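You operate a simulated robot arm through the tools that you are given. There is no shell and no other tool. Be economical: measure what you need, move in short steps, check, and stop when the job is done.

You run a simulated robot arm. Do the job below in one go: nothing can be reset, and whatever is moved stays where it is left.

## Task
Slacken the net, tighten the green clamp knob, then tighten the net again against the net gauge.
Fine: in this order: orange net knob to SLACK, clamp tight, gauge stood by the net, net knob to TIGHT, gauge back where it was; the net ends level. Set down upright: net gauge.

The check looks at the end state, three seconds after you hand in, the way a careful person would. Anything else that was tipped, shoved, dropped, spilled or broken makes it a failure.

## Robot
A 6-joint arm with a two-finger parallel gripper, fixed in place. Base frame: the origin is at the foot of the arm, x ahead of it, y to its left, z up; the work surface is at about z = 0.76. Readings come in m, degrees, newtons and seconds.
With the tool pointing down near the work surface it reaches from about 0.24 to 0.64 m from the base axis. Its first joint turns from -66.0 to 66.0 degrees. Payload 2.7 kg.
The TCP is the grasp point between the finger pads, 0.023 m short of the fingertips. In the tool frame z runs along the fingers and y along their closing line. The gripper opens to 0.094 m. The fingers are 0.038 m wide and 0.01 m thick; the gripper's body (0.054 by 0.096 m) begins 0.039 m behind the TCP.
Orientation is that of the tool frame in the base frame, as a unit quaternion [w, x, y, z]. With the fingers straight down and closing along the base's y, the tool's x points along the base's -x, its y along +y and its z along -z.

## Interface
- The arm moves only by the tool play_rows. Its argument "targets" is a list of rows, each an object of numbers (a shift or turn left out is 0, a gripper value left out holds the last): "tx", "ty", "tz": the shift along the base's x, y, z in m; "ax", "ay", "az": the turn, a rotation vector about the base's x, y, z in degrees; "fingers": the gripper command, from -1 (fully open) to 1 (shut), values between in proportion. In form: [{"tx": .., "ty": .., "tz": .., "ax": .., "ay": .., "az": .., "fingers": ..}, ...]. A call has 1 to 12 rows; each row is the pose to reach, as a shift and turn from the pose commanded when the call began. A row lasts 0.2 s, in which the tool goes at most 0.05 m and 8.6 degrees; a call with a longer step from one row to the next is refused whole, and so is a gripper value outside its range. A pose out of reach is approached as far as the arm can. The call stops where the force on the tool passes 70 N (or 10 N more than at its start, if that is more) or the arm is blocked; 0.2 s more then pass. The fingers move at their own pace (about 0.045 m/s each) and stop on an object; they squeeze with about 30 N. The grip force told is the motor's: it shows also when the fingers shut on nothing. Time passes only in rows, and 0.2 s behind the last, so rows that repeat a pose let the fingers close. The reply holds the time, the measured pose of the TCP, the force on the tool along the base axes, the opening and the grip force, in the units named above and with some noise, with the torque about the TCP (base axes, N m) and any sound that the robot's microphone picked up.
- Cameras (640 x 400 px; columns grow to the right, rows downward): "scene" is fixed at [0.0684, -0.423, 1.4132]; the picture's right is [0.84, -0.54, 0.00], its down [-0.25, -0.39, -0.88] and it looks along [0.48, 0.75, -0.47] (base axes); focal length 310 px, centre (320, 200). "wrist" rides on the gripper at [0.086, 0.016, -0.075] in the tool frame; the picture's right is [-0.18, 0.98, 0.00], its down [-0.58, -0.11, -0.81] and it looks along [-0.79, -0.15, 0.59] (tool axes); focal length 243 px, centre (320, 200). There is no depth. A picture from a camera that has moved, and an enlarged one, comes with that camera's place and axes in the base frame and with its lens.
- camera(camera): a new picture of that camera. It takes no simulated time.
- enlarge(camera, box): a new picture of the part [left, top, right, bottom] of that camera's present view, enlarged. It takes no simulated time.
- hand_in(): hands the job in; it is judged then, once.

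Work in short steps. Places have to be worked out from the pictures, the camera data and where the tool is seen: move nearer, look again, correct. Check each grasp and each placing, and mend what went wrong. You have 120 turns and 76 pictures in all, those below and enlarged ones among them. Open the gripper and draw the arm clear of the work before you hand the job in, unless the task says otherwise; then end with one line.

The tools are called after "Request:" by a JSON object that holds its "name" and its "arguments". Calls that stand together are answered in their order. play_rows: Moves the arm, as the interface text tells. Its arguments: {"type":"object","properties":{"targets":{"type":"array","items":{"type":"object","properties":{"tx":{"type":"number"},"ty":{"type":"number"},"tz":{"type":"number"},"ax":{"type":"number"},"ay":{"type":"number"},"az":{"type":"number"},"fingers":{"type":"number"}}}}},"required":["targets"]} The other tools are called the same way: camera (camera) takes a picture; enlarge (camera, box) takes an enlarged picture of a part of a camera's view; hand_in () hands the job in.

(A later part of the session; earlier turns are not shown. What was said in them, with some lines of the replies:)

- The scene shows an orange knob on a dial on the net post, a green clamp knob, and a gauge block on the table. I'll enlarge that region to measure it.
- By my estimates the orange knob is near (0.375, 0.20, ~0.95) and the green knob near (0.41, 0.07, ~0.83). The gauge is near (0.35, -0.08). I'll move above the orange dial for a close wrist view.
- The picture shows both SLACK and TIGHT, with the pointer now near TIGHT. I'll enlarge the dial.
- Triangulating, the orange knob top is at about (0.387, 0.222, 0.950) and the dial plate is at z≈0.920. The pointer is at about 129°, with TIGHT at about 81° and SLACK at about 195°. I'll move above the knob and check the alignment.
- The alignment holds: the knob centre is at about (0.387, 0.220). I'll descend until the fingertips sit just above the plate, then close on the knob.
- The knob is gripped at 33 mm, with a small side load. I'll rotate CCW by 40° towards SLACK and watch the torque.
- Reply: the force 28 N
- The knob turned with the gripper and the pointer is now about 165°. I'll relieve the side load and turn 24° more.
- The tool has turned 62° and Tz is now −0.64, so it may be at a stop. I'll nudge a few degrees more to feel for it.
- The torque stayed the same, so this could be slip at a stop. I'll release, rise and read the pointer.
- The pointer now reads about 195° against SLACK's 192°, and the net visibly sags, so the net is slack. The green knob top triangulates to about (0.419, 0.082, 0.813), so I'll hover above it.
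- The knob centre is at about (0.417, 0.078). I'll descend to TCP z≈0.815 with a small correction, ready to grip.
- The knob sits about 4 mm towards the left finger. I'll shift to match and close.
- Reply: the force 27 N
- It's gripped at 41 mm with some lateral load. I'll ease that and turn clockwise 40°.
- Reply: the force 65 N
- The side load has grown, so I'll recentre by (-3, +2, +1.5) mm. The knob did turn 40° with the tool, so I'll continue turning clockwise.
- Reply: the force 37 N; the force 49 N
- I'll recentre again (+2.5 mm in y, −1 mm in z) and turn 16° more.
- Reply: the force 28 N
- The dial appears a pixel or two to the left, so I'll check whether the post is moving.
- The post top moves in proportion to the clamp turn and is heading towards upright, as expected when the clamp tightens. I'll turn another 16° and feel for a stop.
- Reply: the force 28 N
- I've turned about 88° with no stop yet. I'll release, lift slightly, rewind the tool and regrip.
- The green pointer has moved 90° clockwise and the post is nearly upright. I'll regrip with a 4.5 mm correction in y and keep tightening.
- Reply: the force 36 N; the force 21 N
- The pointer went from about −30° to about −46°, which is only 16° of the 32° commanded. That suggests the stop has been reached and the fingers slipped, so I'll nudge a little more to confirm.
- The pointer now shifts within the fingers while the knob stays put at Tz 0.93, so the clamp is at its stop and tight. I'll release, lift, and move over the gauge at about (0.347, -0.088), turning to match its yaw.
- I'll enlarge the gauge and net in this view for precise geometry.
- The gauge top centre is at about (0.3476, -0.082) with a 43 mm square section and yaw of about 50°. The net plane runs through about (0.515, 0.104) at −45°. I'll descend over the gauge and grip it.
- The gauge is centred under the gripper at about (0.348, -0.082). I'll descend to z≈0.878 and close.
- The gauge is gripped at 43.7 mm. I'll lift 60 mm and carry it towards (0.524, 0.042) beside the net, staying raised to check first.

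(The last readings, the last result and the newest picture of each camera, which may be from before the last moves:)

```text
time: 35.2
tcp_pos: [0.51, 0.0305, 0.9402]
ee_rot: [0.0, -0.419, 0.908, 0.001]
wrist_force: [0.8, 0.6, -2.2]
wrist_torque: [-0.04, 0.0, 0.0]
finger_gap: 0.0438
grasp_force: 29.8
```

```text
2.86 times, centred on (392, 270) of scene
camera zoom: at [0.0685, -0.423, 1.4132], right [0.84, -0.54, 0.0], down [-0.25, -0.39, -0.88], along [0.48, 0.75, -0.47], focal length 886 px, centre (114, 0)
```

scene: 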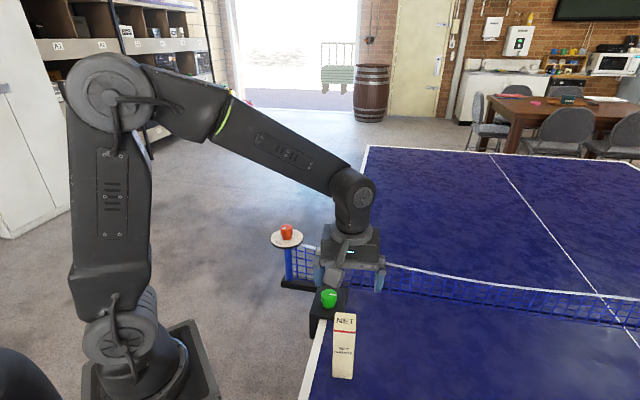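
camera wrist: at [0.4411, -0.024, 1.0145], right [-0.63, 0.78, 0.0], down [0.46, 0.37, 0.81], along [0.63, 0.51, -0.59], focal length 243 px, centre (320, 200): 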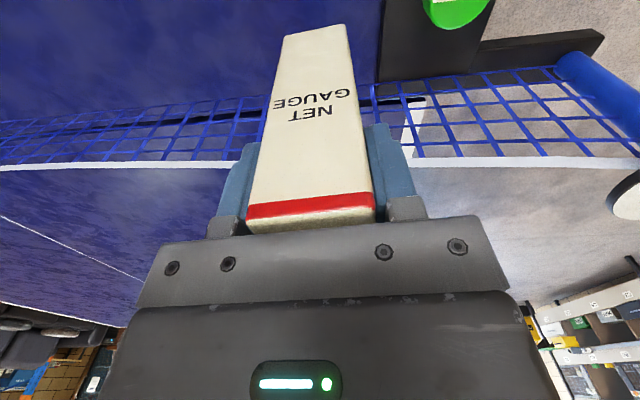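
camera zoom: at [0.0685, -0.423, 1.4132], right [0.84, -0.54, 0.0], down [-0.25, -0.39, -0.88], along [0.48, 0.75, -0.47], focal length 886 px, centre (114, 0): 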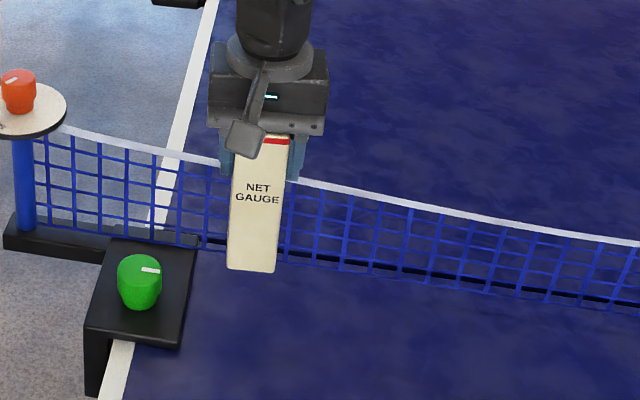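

The net plane is confirmed about 14 mm beyond the planned gauge face. I'll move the last 20 mm towards the net and lower to just above the table.

Request:
{"name": "play_rows", "arguments": {"targets": [{"tx": 0.007, "ty": 0.007}, {"tx": 0.014, "ty": 0.014}, {"tx": 0.014, "ty": 0.014, "tz": -0.02}, {"tx": 0.014, "ty": 0.014, "tz": -0.04}, {"tx": 0.014, "ty": 0.014, "tz": -0.055}, {"tx": 0.014, "ty": 0.014, "tz": -0.055}]}}

Request:
{"name": "enlarge", "arguments": {"camera": "scene", "box": [300, 220, 460, 320]}}

Request:
{"name": "camera", "arguments": {"camera": "wrist"}}

```text
time: 36.6
tcp_pos: [0.5236, 0.0442, 0.883]
ee_rot: [0.001, -0.419, 0.908, 0.001]
wrist_force: [0.1, 0.0, -1.5]
wrist_torque: [-0.01, 0.0, -0.02]
finger_gap: 0.0436
grasp_force: 29.7
```

```text
4.00 times, centred on (380, 270) of scene
camera zoom: at [0.0685, -0.423, 1.4132], right [0.84, -0.54, 0.0], down [-0.25, -0.39, -0.88], along [0.48, 0.75, -0.47], focal length 1240 px, centre (80, -80)
```

zoom: 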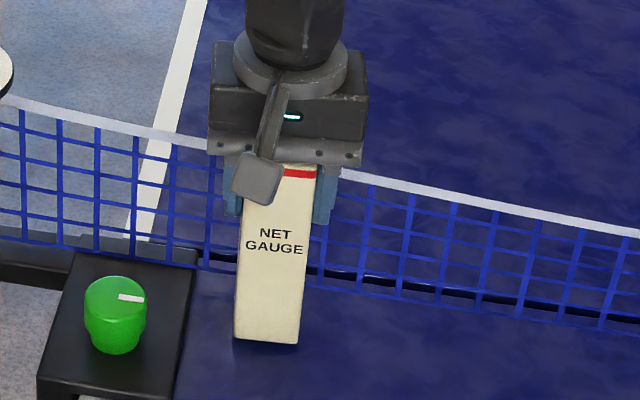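

```text
31 pictures are left
camera wrist: at [0.4532, -0.0103, 0.9576], right [-0.63, 0.78, 0.0], down [0.46, 0.37, 0.81], along [0.63, 0.51, -0.59], focal length 243 px, centre (320, 200)
```

wrist: 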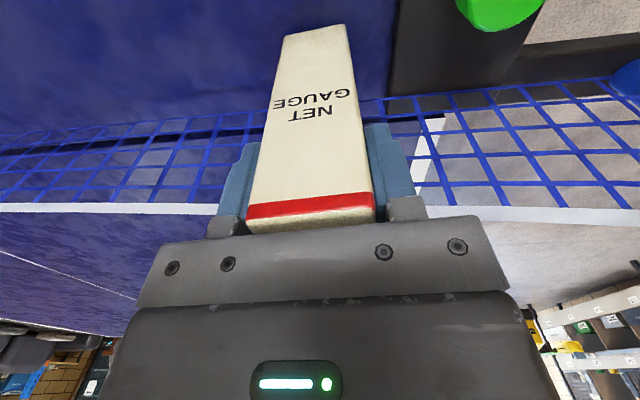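

The position looks right, close in front of the net and not touching it. I'll lower gently to contact.

Request:
{"name": "play_rows", "arguments": {"targets": [{"tz": -0.003}, {"tz": -0.005}, {"tz": -0.006}, {"tz": -0.0065}, {"tz": -0.0065}]}}

```text
time: 37.8
tcp_pos: [0.5221, 0.0446, 0.8772]
ee_rot: [0.001, -0.42, 0.908, 0.0]
wrist_force: [-2.3, -1.8, 8.8]
wrist_torque: [-0.31, 0.26, -0.05]
finger_gap: 0.0435
grasp_force: 30.0
```

It's on the table with about 9 N of contact. I'll release and rise straight up.

Request:
{"name": "play_rows", "arguments": {"targets": [{"tz": 0.0005, "fingers": -1}, {"tz": 0.0005}, {"tz": 0.0005}, {"tz": 0.0005}, {"tz": 0.04}, {"tz": 0.08}, {"tz": 0.12}, {"tz": 0.16}, {"tz": 0.16}]}}

Request:
{"name": "camera", "arguments": {"camera": "wrist"}}

Request:
{"name": "enlarge", "arguments": {"camera": "scene", "box": [260, 210, 484, 350]}}

```text
time: 39.8
tcp_pos: [0.5222, 0.0443, 1.0378]
ee_rot: [-0.001, -0.419, 0.908, 0.001]
wrist_force: [0.2, 0.6, 0.1]
wrist_torque: [0.0, -0.05, -0.02]
finger_gap: 0.0939
grasp_force: 0.0
```

```text
30 pictures are left
camera wrist: at [0.4522, -0.011, 1.1115], right [-0.63, 0.78, 0.0], down [0.46, 0.37, 0.81], along [0.63, 0.51, -0.59], focal length 243 px, centre (320, 200)
```

wrist: 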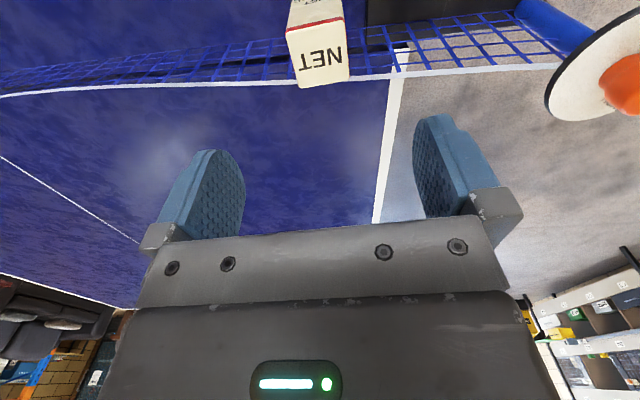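

```text
2.86 times, centred on (372, 280) of scene
camera zoom: at [0.0684, -0.423, 1.4132], right [0.84, -0.54, 0.0], down [-0.25, -0.39, -0.88], along [0.48, 0.75, -0.47], focal length 886 px, centre (171, -29)
```

zoom: 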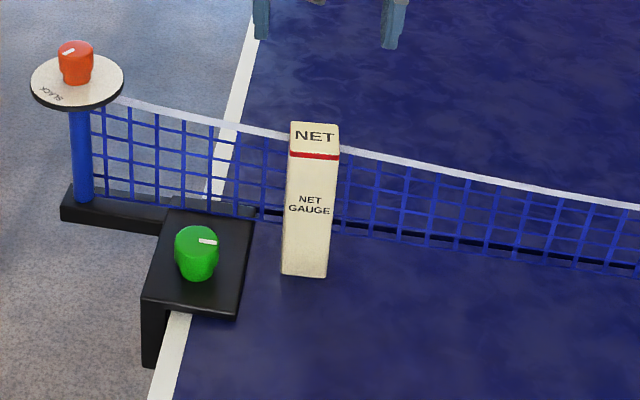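

The gauge stands upright by the net. Now I'll go back above the orange knob, which has moved slightly to about (0.378, 0.228), turning the tool to leave room for the clockwise turn.

Request:
{"name": "play_rows", "arguments": {"targets": [{"tx": -0.024, "ty": 0.03, "tz": 0.02, "az": 3}, {"tx": -0.048, "ty": 0.06, "tz": 0.02, "az": 6}, {"tx": -0.072, "ty": 0.09, "tz": 0.02, "az": 9}, {"tx": -0.096, "ty": 0.12, "tz": 0.02, "az": 12}, {"tx": -0.12, "ty": 0.152, "tz": 0.02, "az": 16}, {"tx": -0.144, "ty": 0.184, "tz": 0.01, "az": 20}, {"tx": -0.144, "ty": 0.184, "tz": -0.02, "az": 20}, {"tx": -0.144, "ty": 0.184, "tz": -0.02, "az": 20}]}}

Request:
{"name": "camera", "arguments": {"camera": "wrist"}}

Request:
{"name": "enlarge", "arguments": {"camera": "wrist", "box": [208, 0, 432, 140]}}

```text
time: 41.6
tcp_pos: [0.3782, 0.2283, 1.0203]
ee_rot: [0.0, -0.57, 0.821, 0.0]
wrist_force: [-0.7, 0.1, -0.2]
wrist_torque: [0.01, 0.0, 0.01]
finger_gap: 0.0941
grasp_force: 0.1
```

```text
28 pictures are left
camera wrist: at [0.3321, 0.1531, 1.0953], right [-0.86, 0.52, 0.0], down [0.31, 0.51, 0.81], along [0.41, 0.69, -0.59], focal length 243 px, centre (320, 200)
```

wrist: 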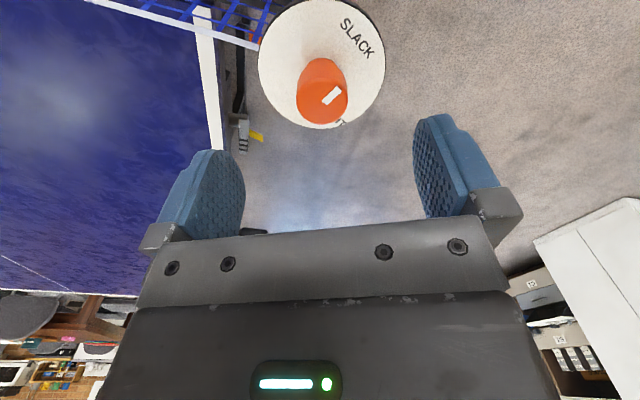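

```text
2.86 times, centred on (320, 70) of wrist
camera zoom: at [0.3321, 0.1531, 1.0953], right [-0.86, 0.52, 0.0], down [0.31, 0.51, 0.81], along [0.41, 0.69, -0.59], focal length 693 px, centre (320, 571)
```

zoom: 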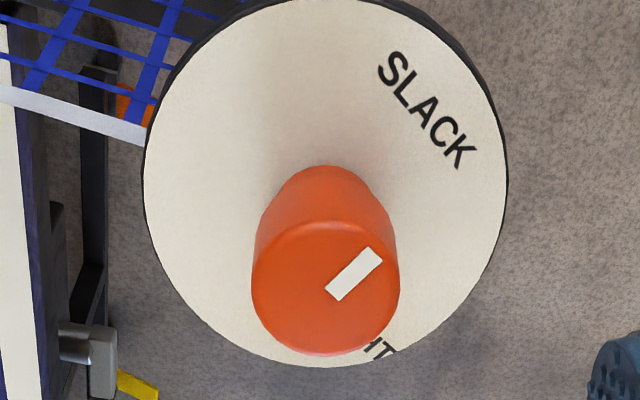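

The knob centre is at about (0.376, 0.229) and the pointer is still at SLACK. I'll descend and grip.

Request:
{"name": "play_rows", "arguments": {"targets": [{"tx": -0.002, "ty": 0.001, "tz": -0.04}, {"tx": -0.002, "ty": 0.001, "tz": -0.06}, {"tx": -0.002, "ty": 0.001, "tz": -0.07}, {"tx": -0.002, "ty": 0.001, "tz": -0.07, "fingers": 1}, {"tx": -0.002, "ty": 0.001, "tz": -0.07, "fingers": 1}, {"tx": -0.002, "ty": 0.001, "tz": -0.07, "fingers": 1}, {"tx": -0.002, "ty": 0.001, "tz": -0.07, "fingers": 1}, {"tx": -0.002, "ty": 0.001, "tz": -0.07, "fingers": 1}]}}

```text
time: 43.4
tcp_pos: [0.3786, 0.2282, 0.9501]
ee_rot: [0.001, -0.571, 0.821, 0.0]
wrist_force: [11.8, -3.2, -5.9]
wrist_torque: [-0.01, -0.24, -0.03]
finger_gap: 0.0331
grasp_force: 44.9
```

The grip is good with a low side load. I'll turn clockwise 56° and check.

Request:
{"name": "play_rows", "arguments": {"targets": [{"tx": 0.001, "az": -8}, {"tx": 0.001, "az": -16}, {"tx": 0.001, "az": -24}, {"tx": 0.001, "az": -32}, {"tx": 0.001, "az": -40}, {"tx": 0.001, "az": -48}, {"tx": 0.001, "az": -56}, {"tx": 0.001, "az": -56}]}}

Request:
{"name": "enlarge", "arguments": {"camera": "scene", "box": [260, 190, 516, 350]}}

```text
time: 45.2
tcp_pos: [0.376, 0.2289, 0.9491]
ee_rot: [0.001, -0.117, 0.993, 0.001]
wrist_force: [-14.6, -7.8, 31.4]
wrist_torque: [-0.09, 0.71, 0.01]
finger_gap: 0.0331
grasp_force: 44.8
```

```text
2.50 times, centred on (388, 270) of scene
camera zoom: at [0.0677, -0.4235, 1.4131], right [0.84, -0.54, 0.0], down [-0.25, -0.39, -0.89], along [0.48, 0.75, -0.47], focal length 775 px, centre (150, 25)
```

zoom: 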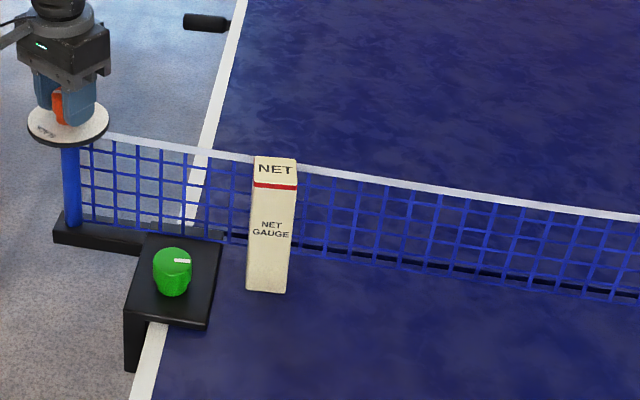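

The net is rising. I'll recentre slightly and turn 40° more.

Request:
{"name": "play_rows", "arguments": {"targets": [{"tx": -0.0015, "ty": -0.0005, "tz": 0.001}, {"tx": -0.0015, "ty": -0.0005, "tz": 0.001, "az": -8}, {"tx": -0.0015, "ty": -0.0005, "tz": 0.001, "az": -16}, {"tx": -0.0015, "ty": -0.0005, "tz": 0.001, "az": -24}, {"tx": -0.0015, "ty": -0.0005, "tz": 0.001, "az": -32}, {"tx": -0.0015, "ty": -0.0005, "tz": 0.001, "az": -40}, {"tx": -0.0015, "ty": -0.0005, "tz": 0.001, "az": -40}]}}

Request:
{"name": "enlarge", "arguments": {"camera": "scene", "box": [260, 190, 516, 350]}}

Request:
{"name": "camera", "arguments": {"camera": "wrist"}}

```text
time: 46.8
tcp_pos: [0.3771, 0.2294, 0.9495]
ee_rot: [0.003, 0.229, 0.973, 0.002]
wrist_force: [6.0, 8.3, 12.3]
wrist_torque: [0.13, -0.22, 0.03]
finger_gap: 0.0332
grasp_force: 44.6
```

```text
2.50 times, centred on (388, 270) of scene
camera zoom: at [0.0684, -0.4229, 1.4132], right [0.84, -0.54, 0.0], down [-0.25, -0.39, -0.88], along [0.48, 0.75, -0.47], focal length 775 px, centre (150, 25)
```

zoom: 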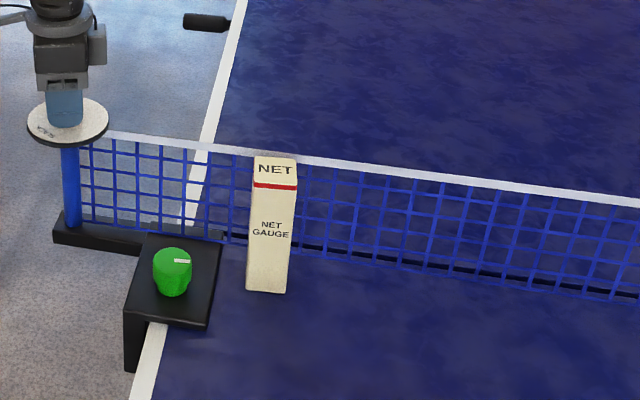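

```text
24 pictures are left
camera wrist: at [0.3046, 0.2837, 1.0233], right [0.6, 0.8, 0.01], down [0.47, -0.36, 0.81], along [0.65, -0.48, -0.59], focal length 243 px, centre (320, 200)
```

wrist: 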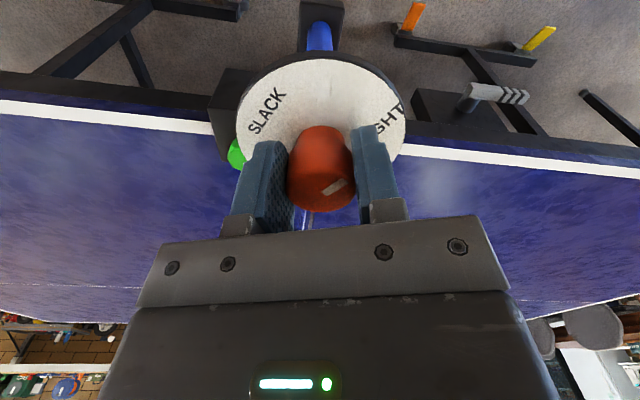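

The pointer is at about 99° and the net is nearly straight. I'll continue 10° and then check for the stop.

Request:
{"name": "play_rows", "arguments": {"targets": [{"tx": 0.0005, "ty": 0.0005, "az": -5}, {"tx": 0.0005, "ty": 0.0005, "az": -10}, {"tx": 0.0005, "ty": 0.0005, "az": -10}]}}

Request:
{"name": "play_rows", "arguments": {"targets": [{"az": -4}, {"az": -7}, {"az": -7}]}}

Request:
{"name": "enlarge", "arguments": {"camera": "scene", "box": [260, 190, 516, 350]}}

Request:
{"name": "enlarge", "arguments": {"camera": "wrist", "box": [208, 80, 432, 220]}}

```text
time: 47.6
tcp_pos: [0.376, 0.2308, 0.9497]
ee_rot: [0.001, 0.313, 0.95, 0.002]
wrist_force: [8.9, 5.8, 13.9]
wrist_torque: [-0.04, -0.19, 0.02]
finger_gap: 0.0328
grasp_force: 45.4
```

```text
time: 48.4
tcp_pos: [0.3767, 0.2301, 0.9476]
ee_rot: [0.002, 0.37, 0.929, 0.003]
wrist_force: [12.4, 10.6, 7.4]
wrist_torque: [0.11, -0.17, 0.04]
finger_gap: 0.0329
grasp_force: 44.9
```

```text
2.50 times, centred on (388, 270) of scene
camera zoom: at [0.0687, -0.4228, 1.4133], right [0.84, -0.54, 0.0], down [-0.25, -0.39, -0.88], along [0.48, 0.75, -0.47], focal length 775 px, centre (150, 25)
```

zoom: 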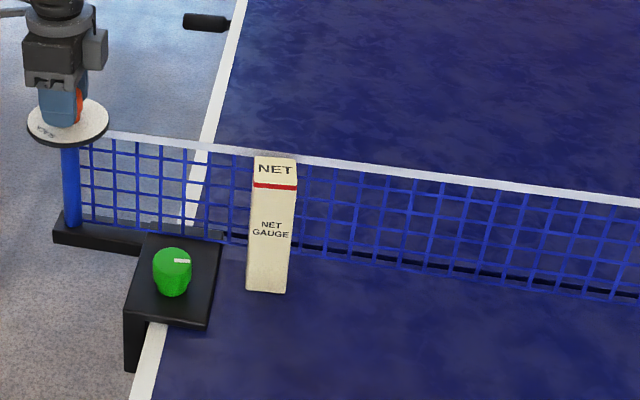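

```text
2.86 times, centred on (320, 150) of wrist
camera zoom: at [0.3236, 0.3024, 1.0234], right [0.81, 0.59, 0.01], down [0.34, -0.48, 0.81], along [0.48, -0.65, -0.59], focal length 693 px, centre (320, 343)
```

zoom: 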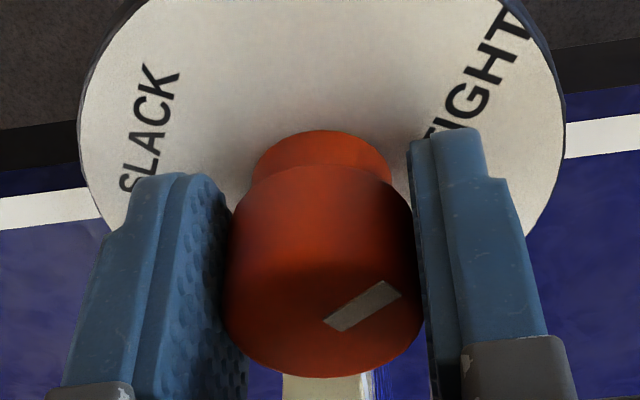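

The pointer at about 78° lines up with TIGHT at about 77°, and the net top looks straight. I'll release, rise and verify.

Request:
{"name": "play_rows", "arguments": {"targets": [{"fingers": -1}, {"fingers": -1}, {"fingers": -1}, {"fingers": -1}, {"tz": 0.03}, {"tz": 0.06}, {"tz": 0.09}, {"tz": 0.09}]}}

Request:
{"name": "enlarge", "arguments": {"camera": "wrist", "box": [208, 0, 432, 140]}}

Request:
{"name": "camera", "arguments": {"camera": "scene"}}

```text
time: 50.2
tcp_pos: [0.374, 0.2303, 1.0383]
ee_rot: [0.001, 0.37, 0.929, 0.0]
wrist_force: [-0.6, -0.3, 0.1]
wrist_torque: [-0.02, 0.0, 0.02]
finger_gap: 0.094
grasp_force: 0.1
```

```text
2.86 times, centred on (320, 70) of wrist
camera zoom: at [0.321, 0.3025, 1.1129], right [0.81, 0.59, 0.0], down [0.35, -0.48, 0.81], along [0.47, -0.65, -0.59], focal length 693 px, centre (320, 571)
```

zoom: 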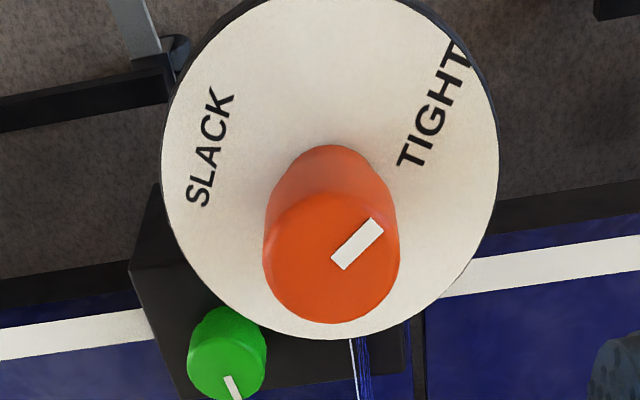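

```text
20 pictures are left
```

scene: 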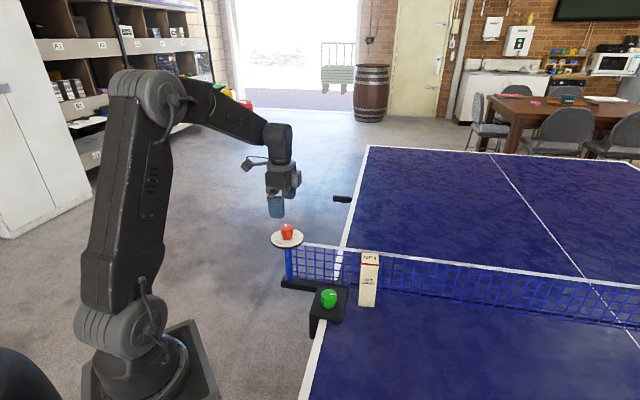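

The pointer reads about 81° against TIGHT's 77°, so it may be a few degrees short. I'll inspect the net top for sag.

Request:
{"name": "enlarge", "arguments": {"camera": "scene", "box": [280, 220, 460, 332]}}

Request:
{"name": "enlarge", "arguments": {"camera": "scene", "box": [460, 230, 640, 342]}}

```text
3.56 times, centred on (370, 276) of scene
camera zoom: at [0.0684, -0.423, 1.4132], right [0.84, -0.54, 0.0], down [-0.25, -0.39, -0.88], along [0.48, 0.75, -0.47], focal length 1102 px, centre (142, -70)
```

zoom: 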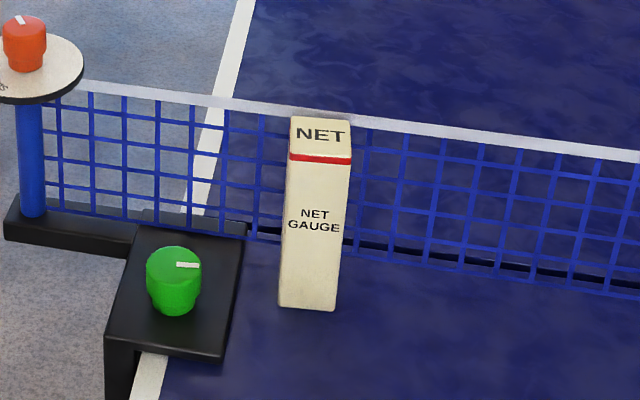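

```text
3.56 times, centred on (550, 286) of scene
camera zoom: at [0.0684, -0.423, 1.4132], right [0.84, -0.54, 0.0], down [-0.25, -0.39, -0.88], along [0.48, 0.75, -0.47], focal length 1102 px, centre (-498, -106)
```

zoom: 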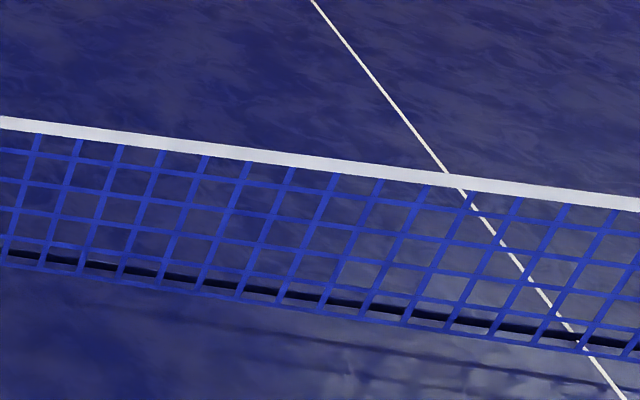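

The net top is straight and level. The pointer is a few degrees short of TIGHT's centre, so I'll regrip and add about 5° while feeling for a stop.

Request:
{"name": "play_rows", "arguments": {"targets": [{"tx": 0.001, "tz": -0.04}, {"tx": 0.001, "tz": -0.07}, {"tx": 0.001, "tz": -0.088}, {"tx": 0.001, "tz": -0.088, "fingers": 1}, {"tx": 0.001, "tz": -0.088, "fingers": 1}, {"tx": 0.001, "tz": -0.088, "fingers": 1}, {"tx": 0.001, "tz": -0.088, "fingers": 1}, {"tx": 0.001, "tz": -0.088, "fingers": 1}, {"tx": 0.001, "tz": -0.088, "az": -3, "fingers": 1}, {"tx": 0.001, "tz": -0.088, "az": -5, "fingers": 1}, {"tx": 0.001, "tz": -0.088, "az": -5, "fingers": 1}]}}

```text
time: 52.6
tcp_pos: [0.3771, 0.23, 0.9513]
ee_rot: [0.0, 0.41, 0.912, 0.0]
wrist_force: [4.1, 6.9, -8.8]
wrist_torque: [0.22, 0.15, 0.04]
finger_gap: 0.0327
grasp_force: 45.3
```

There's no stop, and the pointer is now at about TIGHT's centre. I'll release, rise and verify.

Request:
{"name": "play_rows", "arguments": {"targets": [{"fingers": -1}, {"fingers": -1}, {"fingers": -1}, {"fingers": -1}, {"tz": 0.03}, {"tz": 0.06}, {"tz": 0.09}, {"tz": 0.11}, {"tz": 0.11}]}}

Request:
{"name": "enlarge", "arguments": {"camera": "wrist", "box": [208, 0, 432, 140]}}

```text
time: 54.6
tcp_pos: [0.3768, 0.2286, 1.0584]
ee_rot: [0.001, 0.41, 0.912, 0.0]
wrist_force: [-0.8, -0.4, 0.1]
wrist_torque: [0.01, 0.02, -0.01]
finger_gap: 0.0939
grasp_force: 0.0
```

```text
2.86 times, centred on (320, 70) of wrist
camera zoom: at [0.3297, 0.3051, 1.1336], right [0.86, 0.51, 0.0], down [0.3, -0.51, 0.81], along [0.42, -0.69, -0.59], focal length 693 px, centre (320, 571)
```

zoom: 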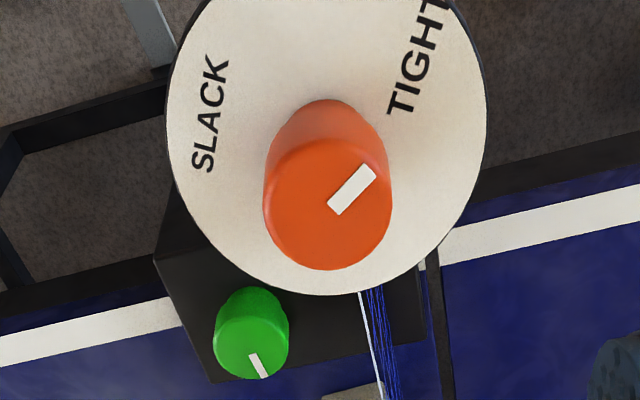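

The pointer aligns with TIGHT. Now I'll return over the gauge at (0.522, 0.044), rotating back to its yaw.

Request:
{"name": "play_rows", "arguments": {"targets": [{"tx": 0.012, "ty": -0.015, "az": 8.2}, {"tx": 0.024, "ty": -0.03, "az": 16.4}, {"tx": 0.036, "ty": -0.046, "az": 24.6}, {"tx": 0.048, "ty": -0.061, "az": 32.8}, {"tx": 0.06, "ty": -0.077, "az": 41}, {"tx": 0.073, "ty": -0.092, "az": 49.2}, {"tx": 0.085, "ty": -0.107, "az": 57.4}, {"tx": 0.097, "ty": -0.123, "az": 65.6}, {"tx": 0.109, "ty": -0.138, "az": 73.8}, {"tx": 0.121, "ty": -0.153, "az": 82}, {"tx": 0.133, "ty": -0.169, "az": 90.2}, {"tx": 0.1454, "ty": -0.1843, "az": 98}]}}

Request:
{"name": "play_rows", "arguments": {"targets": [{"tz": -0.03}, {"tz": -0.06}, {"tz": -0.09}, {"tz": -0.11}, {"tz": -0.11}]}}

Request:
{"name": "camera", "arguments": {"camera": "wrist"}}

Request:
{"name": "enlarge", "arguments": {"camera": "scene", "box": [300, 210, 460, 310]}}

```text
time: 57.2
tcp_pos: [0.5255, 0.0444, 1.059]
ee_rot: [0.0, -0.42, 0.908, 0.002]
wrist_force: [0.7, 0.2, 0.5]
wrist_torque: [-0.01, -0.03, -0.04]
finger_gap: 0.094
grasp_force: 0.1
```

```text
time: 58.4
tcp_pos: [0.5221, 0.0466, 0.9491]
ee_rot: [0.001, -0.419, 0.908, 0.001]
wrist_force: [0.2, -0.7, -0.5]
wrist_torque: [0.01, 0.01, -0.02]
finger_gap: 0.0941
grasp_force: 0.0
```

```text
16 pictures are left
camera wrist: at [0.4534, -0.0097, 1.0236], right [-0.63, 0.78, 0.0], down [0.46, 0.37, 0.81], along [0.63, 0.51, -0.59], focal length 243 px, centre (320, 200)
```

wrist: 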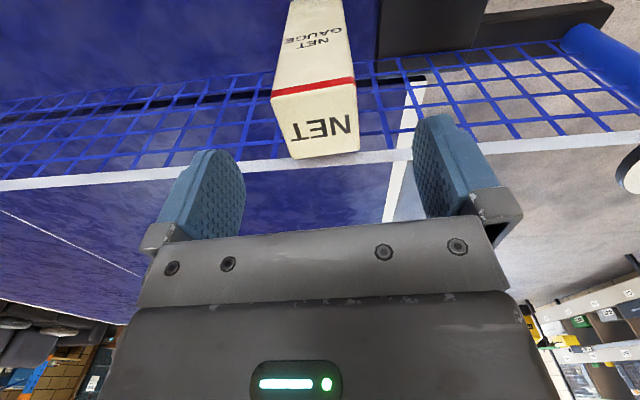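

```text
4.00 times, centred on (380, 260) of scene
camera zoom: at [0.0684, -0.423, 1.4132], right [0.84, -0.54, 0.0], down [-0.25, -0.39, -0.88], along [0.48, 0.75, -0.47], focal length 1240 px, centre (80, -40)
```

zoom: 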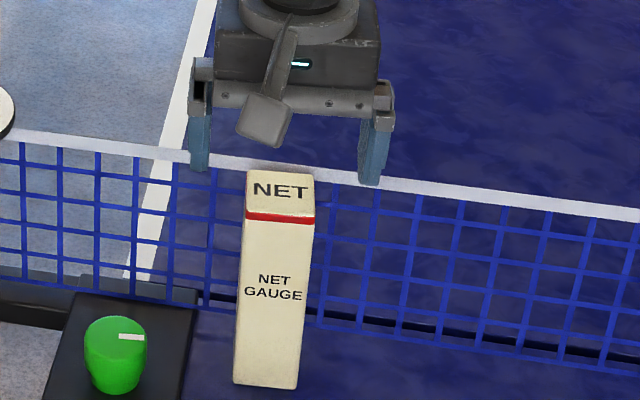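

The gauge sits under the gripper as it did for the first grasp, and the net clears the fingers. I'll descend and grip.

Request:
{"name": "play_rows", "arguments": {"targets": [{"tz": -0.03}, {"tz": -0.055}, {"tz": -0.071}, {"tz": -0.071, "fingers": 1}, {"tz": -0.071, "fingers": 1}, {"tz": -0.071, "fingers": 1}, {"tz": -0.071, "fingers": 1}, {"tz": -0.071, "fingers": 1}]}}

```text
time: 60.2
tcp_pos: [0.5225, 0.0446, 0.8804]
ee_rot: [0.0, -0.42, 0.908, 0.001]
wrist_force: [0.3, -0.1, 0.3]
wrist_torque: [0.02, -0.04, -0.01]
finger_gap: 0.0439
grasp_force: 30.2
```

It's gripped. I'll lift 60 mm and carry it back to the original spot, ending 8 mm above the table.

Request:
{"name": "play_rows", "arguments": {"targets": [{"tz": 0.03}, {"tz": 0.06}, {"tx": -0.035, "ty": -0.0255, "tz": 0.06}, {"tx": -0.07, "ty": -0.051, "tz": 0.06}, {"tx": -0.105, "ty": -0.077, "tz": 0.06}, {"tx": -0.14, "ty": -0.1025, "tz": 0.06}, {"tx": -0.1744, "ty": -0.1277, "tz": 0.06}, {"tx": -0.1744, "ty": -0.1277, "tz": 0.06}, {"tx": -0.1744, "ty": -0.1277, "tz": 0.03}, {"tx": -0.1744, "ty": -0.1277, "tz": 0.008}, {"tx": -0.1744, "ty": -0.1277, "tz": 0.008}]}}

Request:
{"name": "enlarge", "arguments": {"camera": "scene", "box": [270, 280, 430, 380]}}

```text
time: 62.6
tcp_pos: [0.3499, -0.0824, 0.8871]
ee_rot: [0.001, -0.42, 0.907, 0.001]
wrist_force: [0.3, 0.2, -2.1]
wrist_torque: [-0.02, -0.01, -0.02]
finger_gap: 0.0438
grasp_force: 29.5
```

```text
4.00 times, centred on (350, 330) of scene
camera zoom: at [0.0684, -0.423, 1.4132], right [0.84, -0.54, 0.0], down [-0.25, -0.39, -0.88], along [0.48, 0.75, -0.47], focal length 1240 px, centre (200, -320)
```

zoom: 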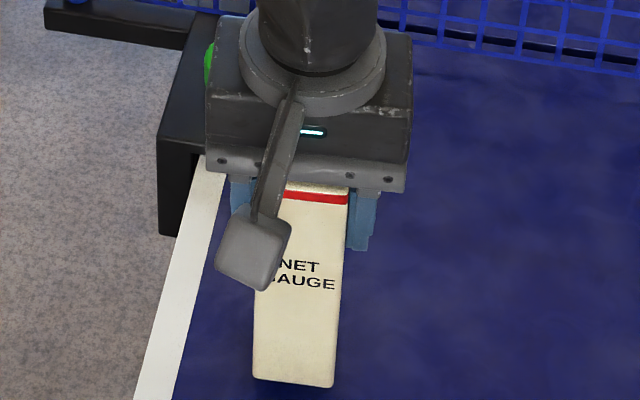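

The position matches the original to about 1 mm. I'll make a small correction and lower to contact.

Request:
{"name": "play_rows", "arguments": {"targets": [{"tx": -0.001, "ty": 0.0005, "tz": -0.004}, {"tx": -0.001, "ty": 0.0005, "tz": -0.006}, {"tx": -0.001, "ty": 0.0005, "tz": -0.0075}, {"tx": -0.001, "ty": 0.0005, "tz": -0.0085}, {"tx": -0.001, "ty": 0.0005, "tz": -0.0085}]}}

```text
time: 63.8
tcp_pos: [0.3467, -0.082, 0.8806]
ee_rot: [0.0, -0.419, 0.908, 0.001]
wrist_force: [0.5, -0.6, -1.4]
wrist_torque: [-0.01, -0.02, 0.02]
finger_gap: 0.0436
grasp_force: 30.3
```

There's no contact yet, so I'll lower in small steps.

Request:
{"name": "play_rows", "arguments": {"targets": [{"tz": -0.001}, {"tz": -0.002}, {"tz": -0.002}]}}

```text
time: 64.6
tcp_pos: [0.3484, -0.0819, 0.8774]
ee_rot: [0.002, -0.419, 0.908, 0.001]
wrist_force: [-3.6, 3.6, 29.6]
wrist_torque: [0.39, 0.34, -0.03]
finger_gap: 0.0441
grasp_force: 30.2
```

Contact made. I'll back off slightly, release and rise.

Request:
{"name": "play_rows", "arguments": {"targets": [{"tz": 0.0015}, {"tz": 0.0015}, {"tz": 0.0015, "fingers": -1}, {"tz": 0.0015, "fingers": -1}, {"tz": 0.0015, "fingers": -1}, {"tz": 0.0015, "fingers": -1}, {"tz": 0.04}, {"tz": 0.08}, {"tz": 0.12}, {"tz": 0.16}, {"tz": 0.2}, {"tz": 0.2}]}}

Request:
{"name": "camera", "arguments": {"camera": "scene"}}

Request:
{"name": "enlarge", "arguments": {"camera": "scene", "box": [270, 280, 430, 380]}}

```text
time: 67.2
tcp_pos: [0.3457, -0.0804, 1.0752]
ee_rot: [0.0, -0.419, 0.908, 0.001]
wrist_force: [0.4, -0.4, -0.3]
wrist_torque: [0.0, 0.0, -0.02]
finger_gap: 0.0941
grasp_force: 0.0
```

```text
13 pictures are left
```

scene: 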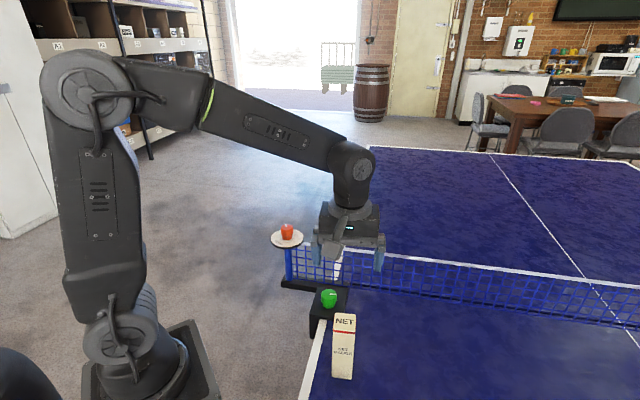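

```text
4.00 times, centred on (350, 330) of scene
camera zoom: at [0.0684, -0.423, 1.4132], right [0.84, -0.54, 0.0], down [-0.25, -0.39, -0.88], along [0.48, 0.75, -0.47], focal length 1240 px, centre (200, -320)
```

zoom: 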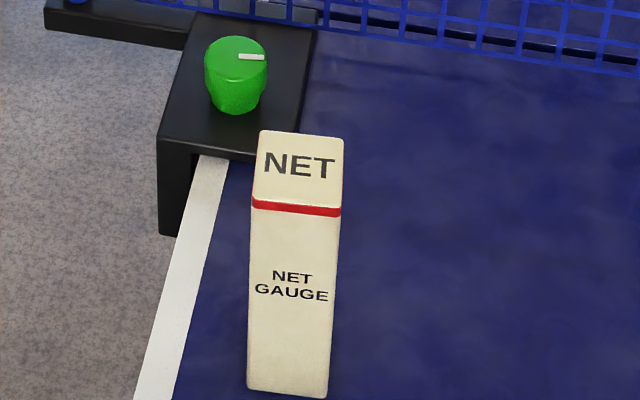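

The gauge stands within about 1 mm of its original place and is upright. The clamp is tight, and the net is taut and level. I'll draw the arm higher and clear.

Request:
{"name": "play_rows", "arguments": {"targets": [{"tz": 0.04}, {"tz": 0.08}, {"tz": 0.12}, {"tz": 0.15}, {"tz": 0.15}, {"tz": 0.15}]}}

Request:
{"name": "camera", "arguments": {"camera": "scene"}}

```text
time: 68.6
tcp_pos: [0.3478, -0.0827, 1.2229]
ee_rot: [0.001, -0.419, 0.908, 0.001]
wrist_force: [0.2, 0.1, 0.8]
wrist_torque: [0.04, 0.0, 0.0]
finger_gap: 0.0942
grasp_force: 0.0
```

```text
11 pictures are left
```

scene: 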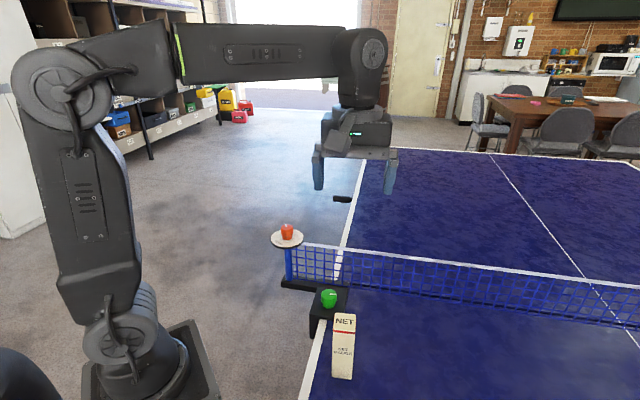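

The arm is clear, the gripper is open, and everything is in its end state. I'm handing in.

Request:
{"name": "hand_in", "arguments": {}}

```text
The job is handed in.
```

I slackened the net, turned the green clamp knob to its stop, stood the gauge by the net, and turned the orange knob to TIGHT; the net top looks level in the pictures, and the gauge is back upright within about 1 mm of where it was.
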